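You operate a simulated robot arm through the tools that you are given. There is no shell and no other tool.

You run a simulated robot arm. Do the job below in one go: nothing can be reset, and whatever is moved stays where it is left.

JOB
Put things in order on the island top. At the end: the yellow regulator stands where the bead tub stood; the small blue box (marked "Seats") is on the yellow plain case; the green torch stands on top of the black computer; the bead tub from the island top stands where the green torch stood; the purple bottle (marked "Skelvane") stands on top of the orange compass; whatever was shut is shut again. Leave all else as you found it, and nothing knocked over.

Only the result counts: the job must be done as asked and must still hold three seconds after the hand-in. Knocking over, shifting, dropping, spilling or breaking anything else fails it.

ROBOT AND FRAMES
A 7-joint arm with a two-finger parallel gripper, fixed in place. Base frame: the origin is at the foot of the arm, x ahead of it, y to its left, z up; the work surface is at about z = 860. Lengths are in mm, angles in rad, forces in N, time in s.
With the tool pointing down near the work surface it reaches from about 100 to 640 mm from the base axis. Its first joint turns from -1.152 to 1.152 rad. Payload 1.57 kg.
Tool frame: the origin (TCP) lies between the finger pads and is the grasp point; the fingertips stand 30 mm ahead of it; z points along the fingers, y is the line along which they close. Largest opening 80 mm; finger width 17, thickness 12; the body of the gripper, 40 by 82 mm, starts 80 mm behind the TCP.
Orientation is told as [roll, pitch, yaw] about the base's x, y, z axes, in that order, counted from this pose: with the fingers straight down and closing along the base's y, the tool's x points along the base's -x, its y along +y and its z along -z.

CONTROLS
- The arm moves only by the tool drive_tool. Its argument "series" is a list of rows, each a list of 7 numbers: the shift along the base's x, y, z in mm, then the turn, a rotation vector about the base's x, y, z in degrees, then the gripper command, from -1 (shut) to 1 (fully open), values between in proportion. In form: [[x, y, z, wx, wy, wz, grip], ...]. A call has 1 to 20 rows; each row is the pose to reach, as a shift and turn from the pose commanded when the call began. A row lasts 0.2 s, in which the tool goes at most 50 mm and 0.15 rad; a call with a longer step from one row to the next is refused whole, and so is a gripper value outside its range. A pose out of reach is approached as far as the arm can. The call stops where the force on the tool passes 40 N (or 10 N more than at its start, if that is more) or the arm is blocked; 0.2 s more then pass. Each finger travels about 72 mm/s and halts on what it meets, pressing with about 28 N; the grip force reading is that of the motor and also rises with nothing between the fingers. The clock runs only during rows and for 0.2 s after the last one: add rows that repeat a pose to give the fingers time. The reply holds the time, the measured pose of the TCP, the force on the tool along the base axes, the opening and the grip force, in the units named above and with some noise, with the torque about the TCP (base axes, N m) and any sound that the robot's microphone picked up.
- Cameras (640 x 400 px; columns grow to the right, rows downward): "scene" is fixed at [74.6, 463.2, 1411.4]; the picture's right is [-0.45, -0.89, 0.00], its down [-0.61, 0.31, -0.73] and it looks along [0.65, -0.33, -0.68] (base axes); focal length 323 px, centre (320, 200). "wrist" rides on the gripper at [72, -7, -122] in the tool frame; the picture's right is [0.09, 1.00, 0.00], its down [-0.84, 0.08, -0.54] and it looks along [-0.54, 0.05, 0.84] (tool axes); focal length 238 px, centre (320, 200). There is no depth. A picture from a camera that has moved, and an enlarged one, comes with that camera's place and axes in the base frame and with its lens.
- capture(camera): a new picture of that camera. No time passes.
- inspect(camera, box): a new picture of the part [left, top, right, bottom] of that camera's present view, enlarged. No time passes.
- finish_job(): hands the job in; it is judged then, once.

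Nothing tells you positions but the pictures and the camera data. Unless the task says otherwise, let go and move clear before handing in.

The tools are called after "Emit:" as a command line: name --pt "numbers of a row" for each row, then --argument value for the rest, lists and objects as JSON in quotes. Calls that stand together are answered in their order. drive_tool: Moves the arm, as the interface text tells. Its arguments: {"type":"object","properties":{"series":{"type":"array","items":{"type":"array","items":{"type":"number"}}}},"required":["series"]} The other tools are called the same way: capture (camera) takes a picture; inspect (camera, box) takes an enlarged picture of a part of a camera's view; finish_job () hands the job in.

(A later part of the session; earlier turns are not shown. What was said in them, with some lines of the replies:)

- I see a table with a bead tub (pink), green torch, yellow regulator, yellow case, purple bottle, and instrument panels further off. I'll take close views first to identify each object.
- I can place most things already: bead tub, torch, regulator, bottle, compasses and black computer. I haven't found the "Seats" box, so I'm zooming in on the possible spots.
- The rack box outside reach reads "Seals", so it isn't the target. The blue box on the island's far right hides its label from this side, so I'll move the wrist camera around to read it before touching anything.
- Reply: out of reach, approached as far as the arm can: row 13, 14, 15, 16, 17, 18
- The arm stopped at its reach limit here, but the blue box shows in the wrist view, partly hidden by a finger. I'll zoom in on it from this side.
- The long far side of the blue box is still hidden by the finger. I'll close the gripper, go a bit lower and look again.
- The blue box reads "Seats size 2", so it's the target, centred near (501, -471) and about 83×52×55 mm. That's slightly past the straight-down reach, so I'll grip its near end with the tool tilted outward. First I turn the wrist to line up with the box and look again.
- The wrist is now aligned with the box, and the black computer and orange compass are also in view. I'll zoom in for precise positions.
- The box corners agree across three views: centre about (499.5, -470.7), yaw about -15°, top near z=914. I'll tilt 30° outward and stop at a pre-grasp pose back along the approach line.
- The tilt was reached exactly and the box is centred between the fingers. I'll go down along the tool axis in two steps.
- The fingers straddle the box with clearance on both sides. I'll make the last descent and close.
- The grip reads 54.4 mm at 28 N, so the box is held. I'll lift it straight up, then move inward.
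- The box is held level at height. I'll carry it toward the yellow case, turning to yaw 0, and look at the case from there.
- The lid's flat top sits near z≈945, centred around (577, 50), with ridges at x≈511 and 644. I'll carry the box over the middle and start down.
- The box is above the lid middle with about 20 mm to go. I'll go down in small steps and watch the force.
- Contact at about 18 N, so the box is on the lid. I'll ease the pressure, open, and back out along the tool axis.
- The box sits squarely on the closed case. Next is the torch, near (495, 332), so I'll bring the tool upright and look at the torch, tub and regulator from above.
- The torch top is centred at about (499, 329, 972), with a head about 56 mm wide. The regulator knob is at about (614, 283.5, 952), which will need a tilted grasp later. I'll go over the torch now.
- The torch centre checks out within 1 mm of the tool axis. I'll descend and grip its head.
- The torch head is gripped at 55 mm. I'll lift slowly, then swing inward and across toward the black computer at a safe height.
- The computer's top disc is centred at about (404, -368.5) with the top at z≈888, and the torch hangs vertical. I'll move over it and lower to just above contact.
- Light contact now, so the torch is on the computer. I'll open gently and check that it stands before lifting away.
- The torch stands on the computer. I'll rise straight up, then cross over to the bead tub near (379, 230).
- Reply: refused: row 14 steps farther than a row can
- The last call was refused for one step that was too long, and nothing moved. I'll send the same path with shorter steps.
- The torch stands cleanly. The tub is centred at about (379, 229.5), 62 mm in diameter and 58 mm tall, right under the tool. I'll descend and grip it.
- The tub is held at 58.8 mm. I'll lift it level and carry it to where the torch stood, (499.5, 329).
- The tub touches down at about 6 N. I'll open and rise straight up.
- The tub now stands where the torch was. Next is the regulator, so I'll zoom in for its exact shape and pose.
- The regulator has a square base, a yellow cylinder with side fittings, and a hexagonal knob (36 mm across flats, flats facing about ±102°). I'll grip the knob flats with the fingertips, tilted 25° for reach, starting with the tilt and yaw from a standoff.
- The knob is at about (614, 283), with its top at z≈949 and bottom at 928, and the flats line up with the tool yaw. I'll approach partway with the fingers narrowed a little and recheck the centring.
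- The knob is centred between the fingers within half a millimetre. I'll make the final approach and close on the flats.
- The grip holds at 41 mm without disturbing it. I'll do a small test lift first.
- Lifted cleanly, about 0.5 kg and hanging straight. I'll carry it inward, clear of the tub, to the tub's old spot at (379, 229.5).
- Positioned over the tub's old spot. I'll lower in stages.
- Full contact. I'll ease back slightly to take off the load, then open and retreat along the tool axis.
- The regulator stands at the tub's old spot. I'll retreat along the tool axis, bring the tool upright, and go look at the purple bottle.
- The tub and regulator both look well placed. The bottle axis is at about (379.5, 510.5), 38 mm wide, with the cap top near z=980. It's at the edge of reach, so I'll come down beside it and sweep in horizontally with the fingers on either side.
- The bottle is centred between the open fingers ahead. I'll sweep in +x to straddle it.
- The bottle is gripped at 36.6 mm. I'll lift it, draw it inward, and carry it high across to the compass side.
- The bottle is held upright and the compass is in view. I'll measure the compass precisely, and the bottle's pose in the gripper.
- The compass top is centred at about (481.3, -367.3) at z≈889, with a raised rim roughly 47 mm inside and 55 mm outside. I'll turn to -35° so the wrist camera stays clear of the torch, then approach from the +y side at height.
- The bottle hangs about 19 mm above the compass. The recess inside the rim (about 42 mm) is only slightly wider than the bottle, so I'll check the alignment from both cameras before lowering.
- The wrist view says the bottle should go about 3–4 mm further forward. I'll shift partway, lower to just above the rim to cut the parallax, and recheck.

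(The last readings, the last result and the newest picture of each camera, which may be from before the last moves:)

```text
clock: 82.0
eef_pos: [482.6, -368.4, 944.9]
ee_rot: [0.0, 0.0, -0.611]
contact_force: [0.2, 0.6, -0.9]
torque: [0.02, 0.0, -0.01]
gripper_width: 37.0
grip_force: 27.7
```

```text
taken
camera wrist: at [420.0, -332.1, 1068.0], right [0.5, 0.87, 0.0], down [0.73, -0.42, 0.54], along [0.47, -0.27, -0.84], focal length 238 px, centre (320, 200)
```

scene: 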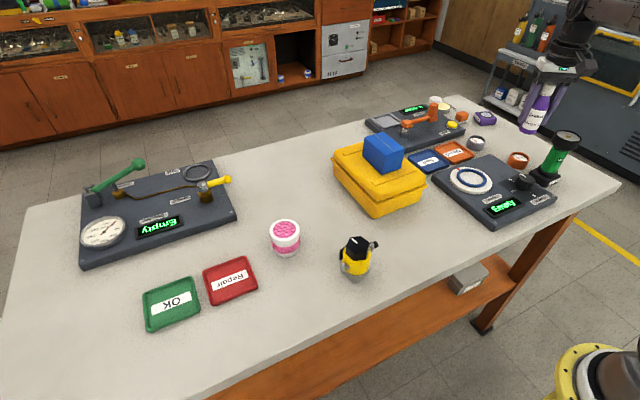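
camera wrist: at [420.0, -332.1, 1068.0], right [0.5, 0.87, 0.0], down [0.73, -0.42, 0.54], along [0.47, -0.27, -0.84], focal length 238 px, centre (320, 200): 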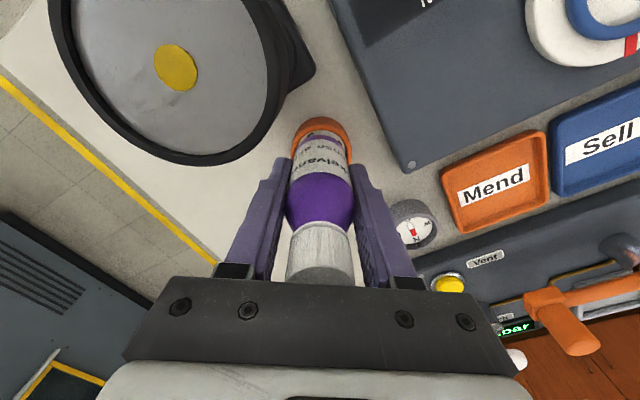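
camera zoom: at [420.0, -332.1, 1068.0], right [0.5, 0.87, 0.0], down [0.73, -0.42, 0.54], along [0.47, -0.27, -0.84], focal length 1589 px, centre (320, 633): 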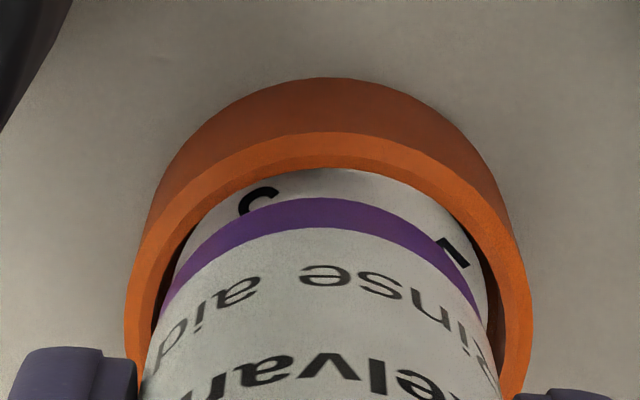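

Both views nearly agree now, with about 2 mm forward still needed. I'll apply that and lower in tiny steps, watching for contact with the rim or the dial.

Emit:
drive_tool --pt "1.8 -0.2 0 0 0 0 -1" --pt "1.8 -0.2 -1.5 0 0 0 -1" --pt "1.8 -0.2 -3 0 0 0 -1" --pt "1.8 -0.2 -3 0 0 0 -1"

Emit:
inspect --camera "scene" --box '[505, 140, 545, 175]'

Emit:
inspect --camera "wrist" --box '[285, 105, 355, 165]'

```text
clock: 83.0
eef_pos: [484.3, -368.7, 943.0]
ee_rot: [0.001, -0.001, -0.61]
contact_force: [0.0, 0.0, -1.5]
torque: [-0.02, -0.02, 0.0]
gripper_width: 36.9
grip_force: 27.7
```

```text
11.43 times, centred on (525, 158) of scene
camera zoom: at [74.6, 463.1, 1411.4], right [-0.45, -0.89, 0.0], down [-0.61, 0.31, -0.73], along [0.65, -0.33, -0.68], focal length 3696 px, centre (-2023, 686)
```

zoom: 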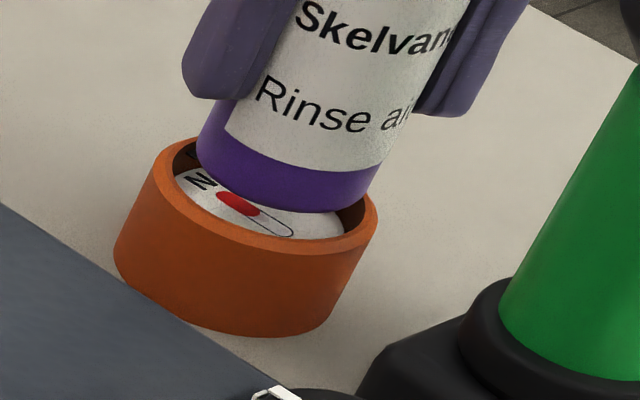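

```text
6.67 times, centred on (320, 135) of wrist
camera zoom: at [422.0, -332.2, 1065.4], right [0.5, 0.87, 0.0], down [0.73, -0.42, 0.54], along [0.47, -0.27, -0.84], focal length 1589 px, centre (320, 633)
```

zoom: 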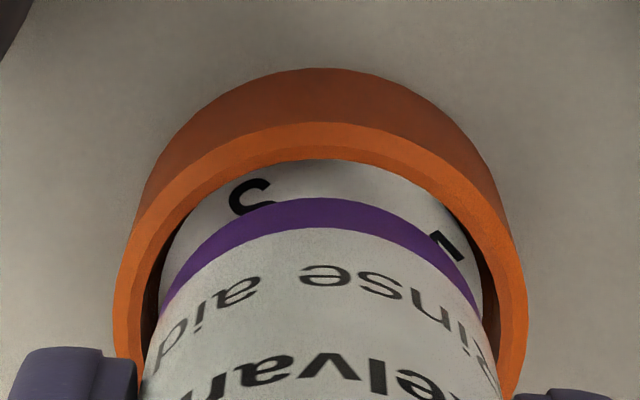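

The two views now agree the bottle is centred on the compass within about 1 mm. I'll continue down in small steps.

Emit:
drive_tool --pt "0 0 -1.5 0 0 0 -1" --pt "0 0 -3 0 0 0 -1" --pt "0 0 -4.5 0 0 0 -1" --pt "0 0 -6 0 0 0 -1" --pt "0 0 -6 0 0 0 -1"

Emit:
inspect --camera "scene" --box '[505, 140, 545, 175]'

Emit:
inspect --camera "wrist" --box '[285, 105, 355, 165]'

```text
clock: 84.2
eef_pos: [485.3, -367.0, 938.5]
ee_rot: [0.0, -0.002, -0.612]
contact_force: [-2.1, 1.1, 8.1]
torque: [0.12, 0.17, 0.03]
gripper_width: 36.8
grip_force: 28.3
```

```text
11.43 times, centred on (525, 158) of scene
camera zoom: at [74.4, 463.3, 1411.4], right [-0.45, -0.89, 0.0], down [-0.61, 0.31, -0.73], along [0.65, -0.33, -0.68], focal length 3696 px, centre (-2023, 686)
```

zoom: 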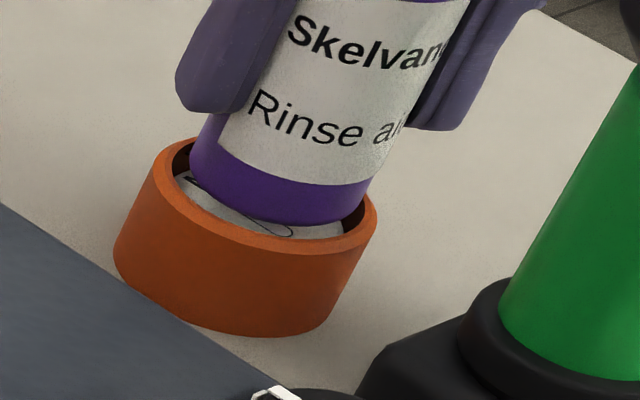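

```text
6.67 times, centred on (320, 135) of wrist
camera zoom: at [421.9, -332.3, 1061.1], right [0.5, 0.87, 0.0], down [0.73, -0.42, 0.54], along [0.47, -0.27, -0.84], focal length 1589 px, centre (320, 633)
```

zoom: 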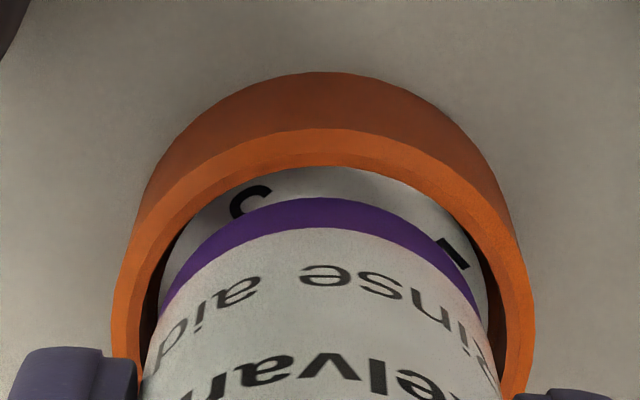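

I have light contact at about 8 N. Before releasing I want to be sure what the bottle is touching, so I'll look very closely.

Emit:
inspect --camera "scene" --box '[514, 148, 538, 168]'

Emit:
inspect --camera "wrist" --box '[290, 115, 345, 150]'

Emit:
inspect --camera "scene" --box '[490, 60, 610, 190]'

```text
16.00 times, centred on (526, 158) of scene
camera zoom: at [74.4, 463.3, 1411.4], right [-0.45, -0.89, 0.0], down [-0.61, 0.31, -0.73], along [0.65, -0.33, -0.68], focal length 5175 px, centre (-2976, 872)
```

zoom: 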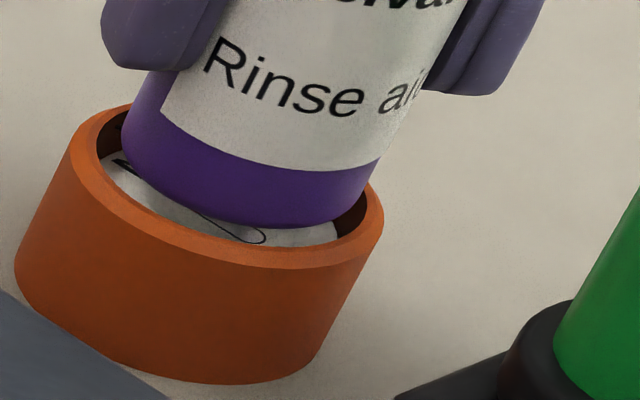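

```text
11.43 times, centred on (318, 132) of wrist
camera zoom: at [421.9, -332.3, 1061.1], right [0.5, 0.87, 0.0], down [0.73, -0.42, 0.54], along [0.47, -0.27, -0.84], focal length 2724 px, centre (349, 971)
```

zoom: 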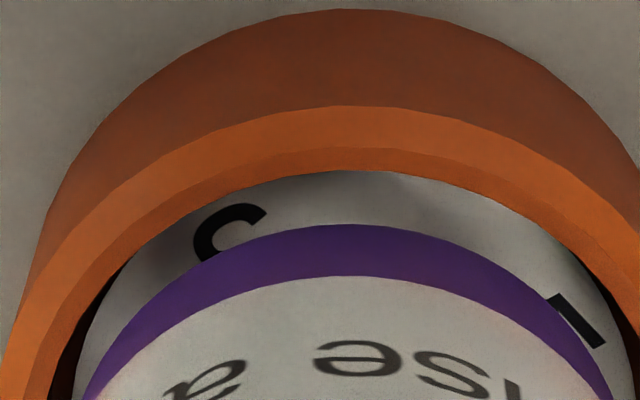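

```text
3.08 times, centred on (550, 125) of scene
camera zoom: at [74.4, 463.3, 1411.4], right [-0.45, -0.89, 0.0], down [-0.61, 0.31, -0.73], along [0.65, -0.33, -0.68], focal length 995 px, centre (-388, 431)
```

zoom: 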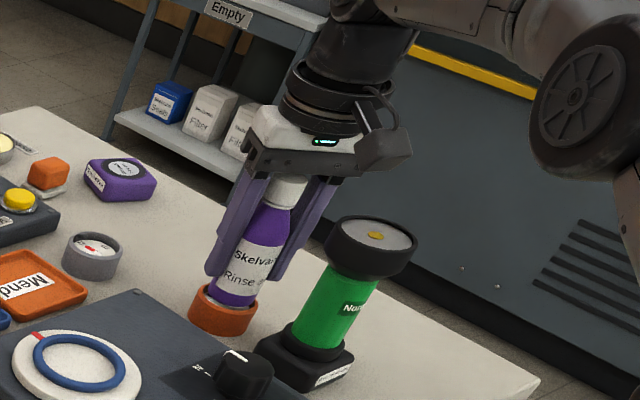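

Emit:
drive_tool --pt "0 0 -1 0 0 0 -1" --pt "0 0 -2 0 0 0 -1" --pt "0 0 -2 0 0 0 -1"

Emit:
inspect --camera "scene" --box '[514, 148, 538, 168]'

Emit:
inspect --camera "wrist" --box '[290, 115, 345, 150]'

```text
clock: 85.0
eef_pos: [484.2, -367.6, 937.6]
ee_rot: [0.001, -0.006, -0.611]
contact_force: [-4.3, 4.4, 25.3]
torque: [0.21, 0.33, 0.0]
gripper_width: 36.8
grip_force: 27.8
```

```text
16.00 times, centred on (526, 158) of scene
camera zoom: at [74.1, 463.5, 1411.3], right [-0.45, -0.89, 0.0], down [-0.61, 0.31, -0.73], along [0.65, -0.33, -0.68], focal length 5175 px, centre (-2976, 872)
```

zoom: 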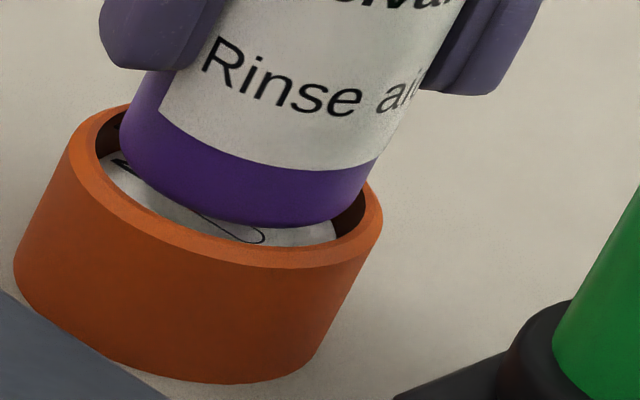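

```text
11.43 times, centred on (318, 132) of wrist
camera zoom: at [421.8, -332.4, 1060.5], right [0.5, 0.87, 0.0], down [0.73, -0.41, 0.55], along [0.48, -0.27, -0.84], focal length 2724 px, centre (349, 971)
```

zoom: 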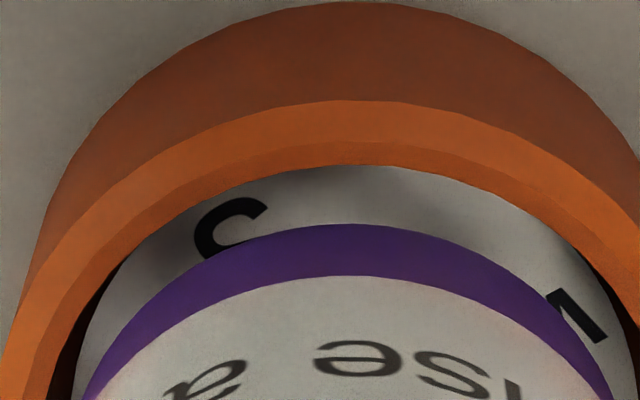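

The force rises rigidly to 25 N with the pressure centre near the bottle axis, so the bottle is resting flat on the compass. I'll ease off to light contact, then open slowly.

Emit:
drive_tool --pt "0 0 1.2 0 0 0 -1" --pt "0 0 2.4 0 0 0 -1" --pt "0 0 2.4 0 0 0 -1"

```text
clock: 85.8
eef_pos: [484.4, -368.2, 938.8]
ee_rot: [0.0, -0.002, -0.611]
contact_force: [3.3, -1.9, 16.1]
torque: [-0.11, -0.17, 0.01]
gripper_width: 36.6
grip_force: 27.8
```

Emit:
drive_tool --pt "0 0 0.8 0 0 0 -1" --pt "0 0 1.5 0 0 0 -1" --pt "0 0 1.5 0 0 0 -1"

Emit:
inspect --camera "scene" --box '[514, 148, 538, 168]'

```text
clock: 86.6
eef_pos: [484.4, -367.7, 938.1]
ee_rot: [-0.001, 0.001, -0.61]
contact_force: [3.5, -2.1, 10.2]
torque: [-0.1, -0.21, 0.03]
gripper_width: 36.5
grip_force: 27.9
```

```text
16.00 times, centred on (526, 158) of scene
camera zoom: at [74.5, 463.2, 1411.4], right [-0.45, -0.89, 0.0], down [-0.61, 0.31, -0.73], along [0.65, -0.33, -0.68], focal length 5175 px, centre (-2976, 872)
```

zoom: 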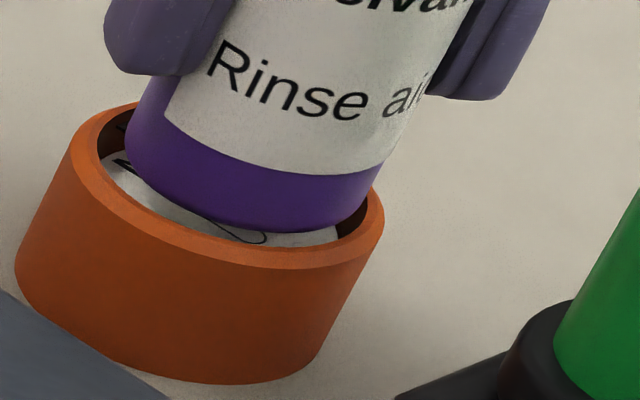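

Emit:
drive_tool --pt "0 0 0 0 0 0 -1" --pt "0 0 0 0 0 0 -1" --pt "0 0 0 0 0 0 -1"

Emit:
inspect --camera "wrist" --box '[290, 115, 345, 150]'

```text
clock: 87.4
eef_pos: [483.0, -367.7, 938.5]
ee_rot: [-0.001, 0.002, -0.61]
contact_force: [0.6, -0.3, 6.7]
torque: [-0.04, -0.02, 0.01]
gripper_width: 36.5
grip_force: 27.8
```

```text
11.43 times, centred on (318, 132) of wrist
camera zoom: at [421.3, -332.2, 1061.2], right [0.5, 0.87, 0.0], down [0.73, -0.42, 0.54], along [0.47, -0.27, -0.84], focal length 2724 px, centre (349, 971)
```

zoom: 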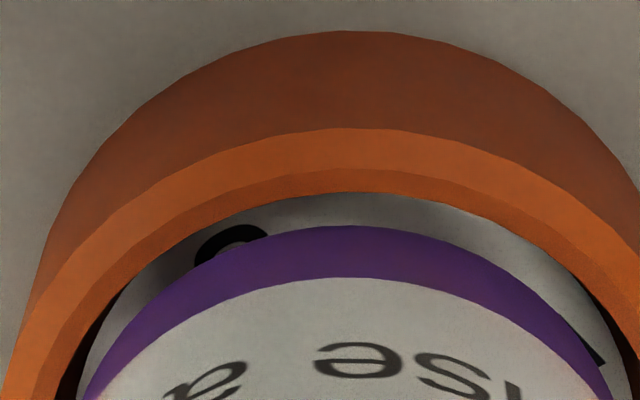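

The force has relaxed to a light contact, and the bottle sits centred within the rim. I'll open the fingers slowly and watch it.

Emit:
drive_tool --pt "0 0 0.3 0 0 0 -0.05" --pt "0 0 0.3 0 0 0 0.05" --pt "0 0 0.3 0 0 0 0.15" --pt "0 0 0.3 0 0 0 0.25" --pt "0 0 0.3 0 0 0 0.35" --pt "0 0 0.3 0 0 0 0.35"

Emit:
inspect --camera "scene" --box '[500, 90, 570, 175]'

Emit:
inspect --camera "wrist" --box '[250, 105, 390, 285]'

```text
clock: 88.8
eef_pos: [483.4, -367.2, 940.1]
ee_rot: [0.0, 0.0, -0.612]
contact_force: [-0.3, 0.1, -0.4]
torque: [0.02, -0.02, 0.01]
gripper_width: 53.9
grip_force: 0.1
```

```text
4.71 times, centred on (535, 132) of scene
camera zoom: at [74.6, 463.2, 1411.4], right [-0.45, -0.89, 0.0], down [-0.61, 0.31, -0.73], along [0.65, -0.33, -0.68], focal length 1522 px, centre (-692, 518)
```

zoom: 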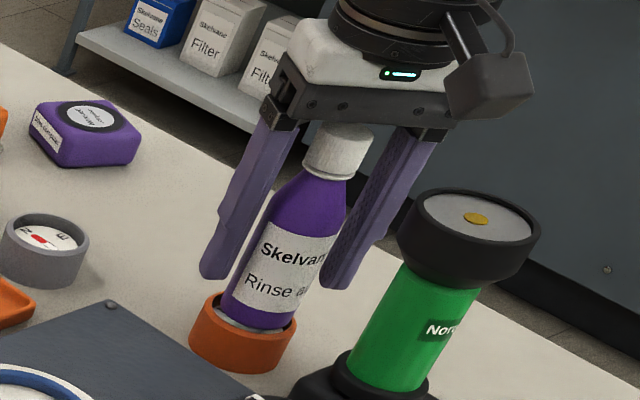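

```text
2.22 times, centred on (320, 195) of wrist
camera zoom: at [421.7, -332.4, 1062.0], right [0.5, 0.87, 0.0], down [0.73, -0.42, 0.54], along [0.47, -0.27, -0.84], focal length 530 px, centre (320, 211)
```

zoom: 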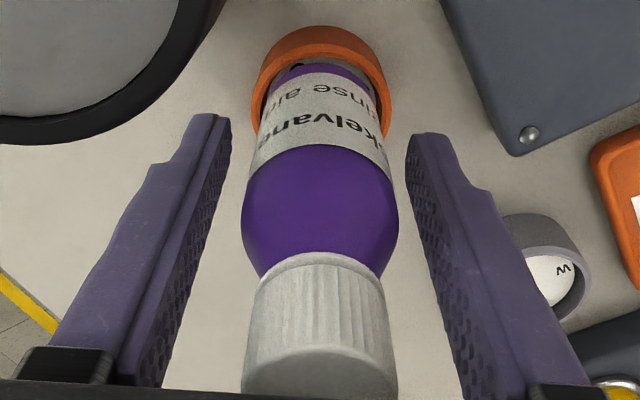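

The bottle stands by itself with the fingers open. I'll open a bit more, rise straight up, then back away.

Emit:
drive_tool --pt "0 0 2 0 0 0 0.45" --pt "0 0 10 0 0 0 0.45" --pt "0 0 25 0 0 0 0.45" --pt "0 0 45 0 0 0 0.45" --pt "0 0 65 0 0 0 0.45" --pt "-4 3 85 0 0 0 0.45" --pt "-10 7 105 0 0 0 0.45" --pt "-18 13 125 0 0 0 0.45" --pt "-25 30 140 0 0 0 0.45" --pt "-35 60 150 0 0 0 0.6" --pt "-50 95 150 0 0 0 0.8" --pt "-60 130 150 0 0 0 1" --pt "-60 130 150 0 0 0 1"

Emit:
capture --camera "scene"

Emit:
capture --camera "wrist"

Emit:
inspect --camera "scene" --box '[490, 90, 600, 190]'

```text
clock: 91.6
eef_pos: [424.4, -239.0, 1090.1]
ee_rot: [0.0, 0.0, -0.61]
contact_force: [-0.1, -0.3, -0.2]
torque: [0.0, 0.03, -0.01]
gripper_width: 79.9
grip_force: 0.0
```

```text
taken
```

scene: 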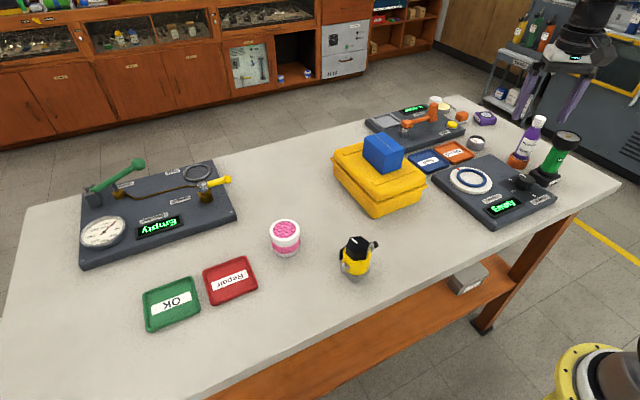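

```text
taken
camera wrist: at [362.3, -202.3, 1212.2], right [0.5, 0.87, 0.0], down [0.73, -0.42, 0.54], along [0.47, -0.27, -0.84], focal length 238 px, centre (320, 200)
```

wrist: 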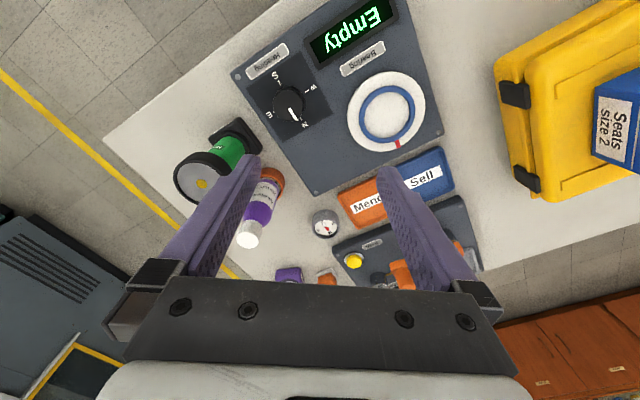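

```text
4.00 times, centred on (545, 140) of scene
camera zoom: at [74.6, 463.2, 1411.4], right [-0.45, -0.89, 0.0], down [-0.61, 0.31, -0.73], along [0.65, -0.33, -0.68], focal length 1294 px, centre (-580, 440)
```

zoom: 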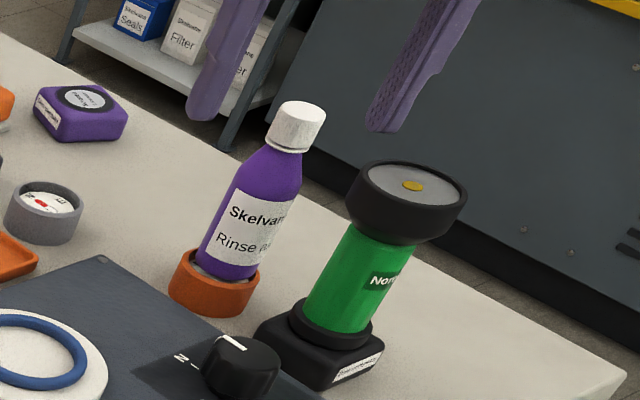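

All five items look placed. I'll check closely that the bottle is upright and stable before handing in.

Emit:
inspect --camera "scene" --box '[500, 110, 560, 175]'

Emit:
drive_tool --pt "-10 20 0 0 0 0 1" --pt "-20 40 0 0 0 0 1" --pt "-30 60 0 0 0 0 1" --pt "-30 60 0 0 0 0 1"

Emit:
capture --camera "wrist"

Emit:
inspect --camera "scene" --box '[500, 110, 560, 175]'

```text
6.15 times, centred on (530, 142) of scene
camera zoom: at [74.6, 463.2, 1411.4], right [-0.45, -0.89, 0.0], down [-0.61, 0.31, -0.73], along [0.65, -0.33, -0.68], focal length 1990 px, centre (-972, 554)
```

zoom: 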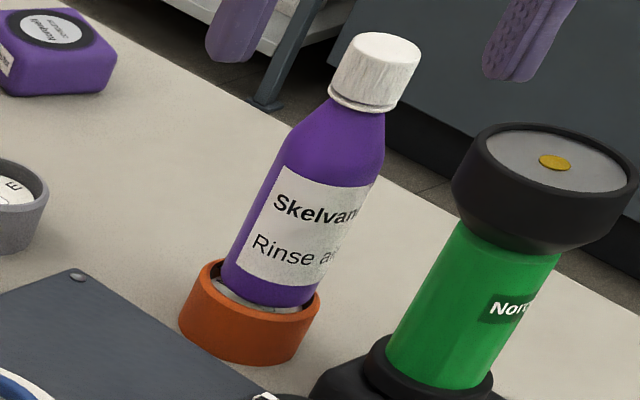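

```text
clock: 92.6
eef_pos: [394.3, -176.5, 1089.2]
ee_rot: [0.001, -0.001, -0.61]
contact_force: [-0.7, -0.2, -0.8]
torque: [0.04, 0.02, -0.02]
gripper_width: 80.1
grip_force: 0.1
```

```text
taken
camera wrist: at [332.3, -141.4, 1212.0], right [0.5, 0.87, 0.0], down [0.73, -0.42, 0.54], along [0.47, -0.27, -0.84], focal length 238 px, centre (320, 200)
```

wrist: 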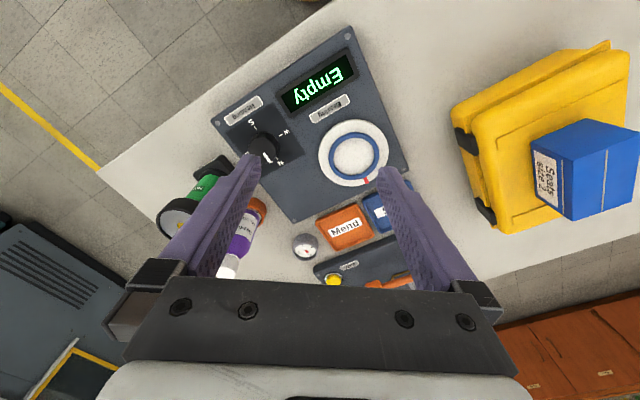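

```text
6.15 times, centred on (530, 142) of scene
camera zoom: at [74.6, 463.2, 1411.4], right [-0.45, -0.89, 0.0], down [-0.61, 0.31, -0.73], along [0.65, -0.33, -0.68], focal length 1990 px, centre (-972, 554)
```

zoom: 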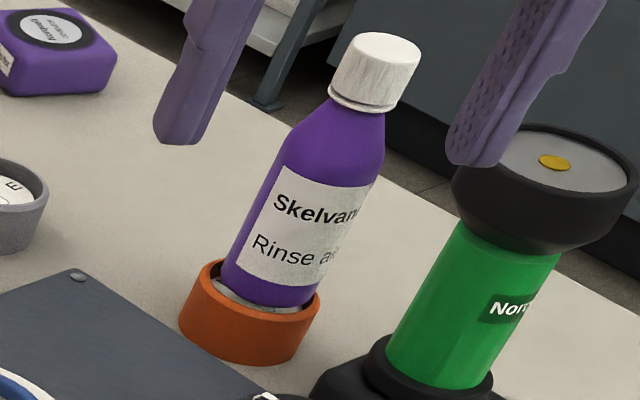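

The bottle stands upright and seated on the compass, and nothing changed over the last second. I'll do one last close look at the rest before handing in.

Emit:
inspect --camera "scene" --box '[130, 190, 410, 345]'

Emit:
inspect --camera "scene" --box '[320, 85, 600, 235]'

```text
2.29 times, centred on (270, 268) of scene
camera zoom: at [74.6, 463.2, 1411.4], right [-0.45, -0.89, 0.0], down [-0.61, 0.31, -0.73], along [0.65, -0.33, -0.68], focal length 739 px, centre (434, 46)
```

zoom: 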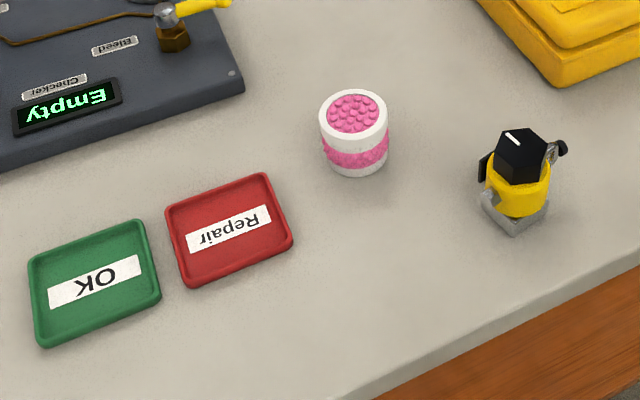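

```text
2.29 times, centred on (460, 160) of scene
camera zoom: at [74.6, 463.2, 1411.4], right [-0.45, -0.89, 0.0], down [-0.61, 0.31, -0.73], along [0.65, -0.33, -0.68], focal length 739 px, centre (0, 291)
```

zoom: 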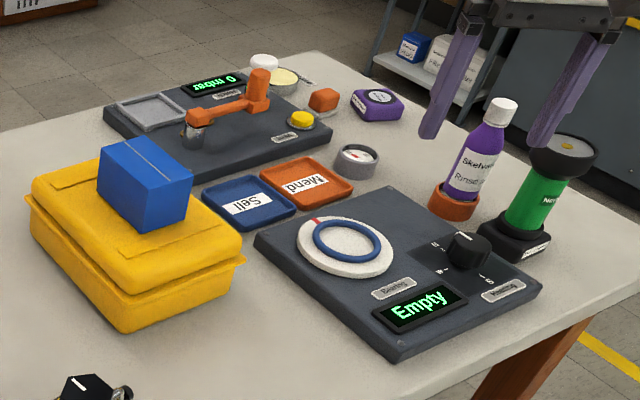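

Everything is where it was asked to be:
- The regulator stands at the tub's old spot.
- The tub stands at the torch's old spot.
- The torch stands on the black computer.
- The "Seats" box is on the closed yellow case.
- The bottle stands on the orange compass.

Nothing was opened or knocked over, and the gripper is clear, so I'm handing in.

Emit:
finish_job

```text
The job is handed in.
```

The job is handed in. All five items are where you asked:

- **Yellow regulator:** it stands where the bead tub stood.
- **Bead tub:** it stands where the green torch stood.
- **Green torch:** it stands on top of the black computer.
- **"Seats" box:** it is on the yellow plain case. The similar blue box on the rack reads "Seals", so I left that one alone.
- **Purple Skelvane bottle:** it stands upright on the orange compass.

The compass slid about 1 mm when I set the bottle down. I saw no other change to anything else on the island top.

I never opened the case or anything else, so there was nothing to shut again. Nothing was knocked over or spilled. All five were standing when I last looked, just before handing in with the gripper empty and clear.
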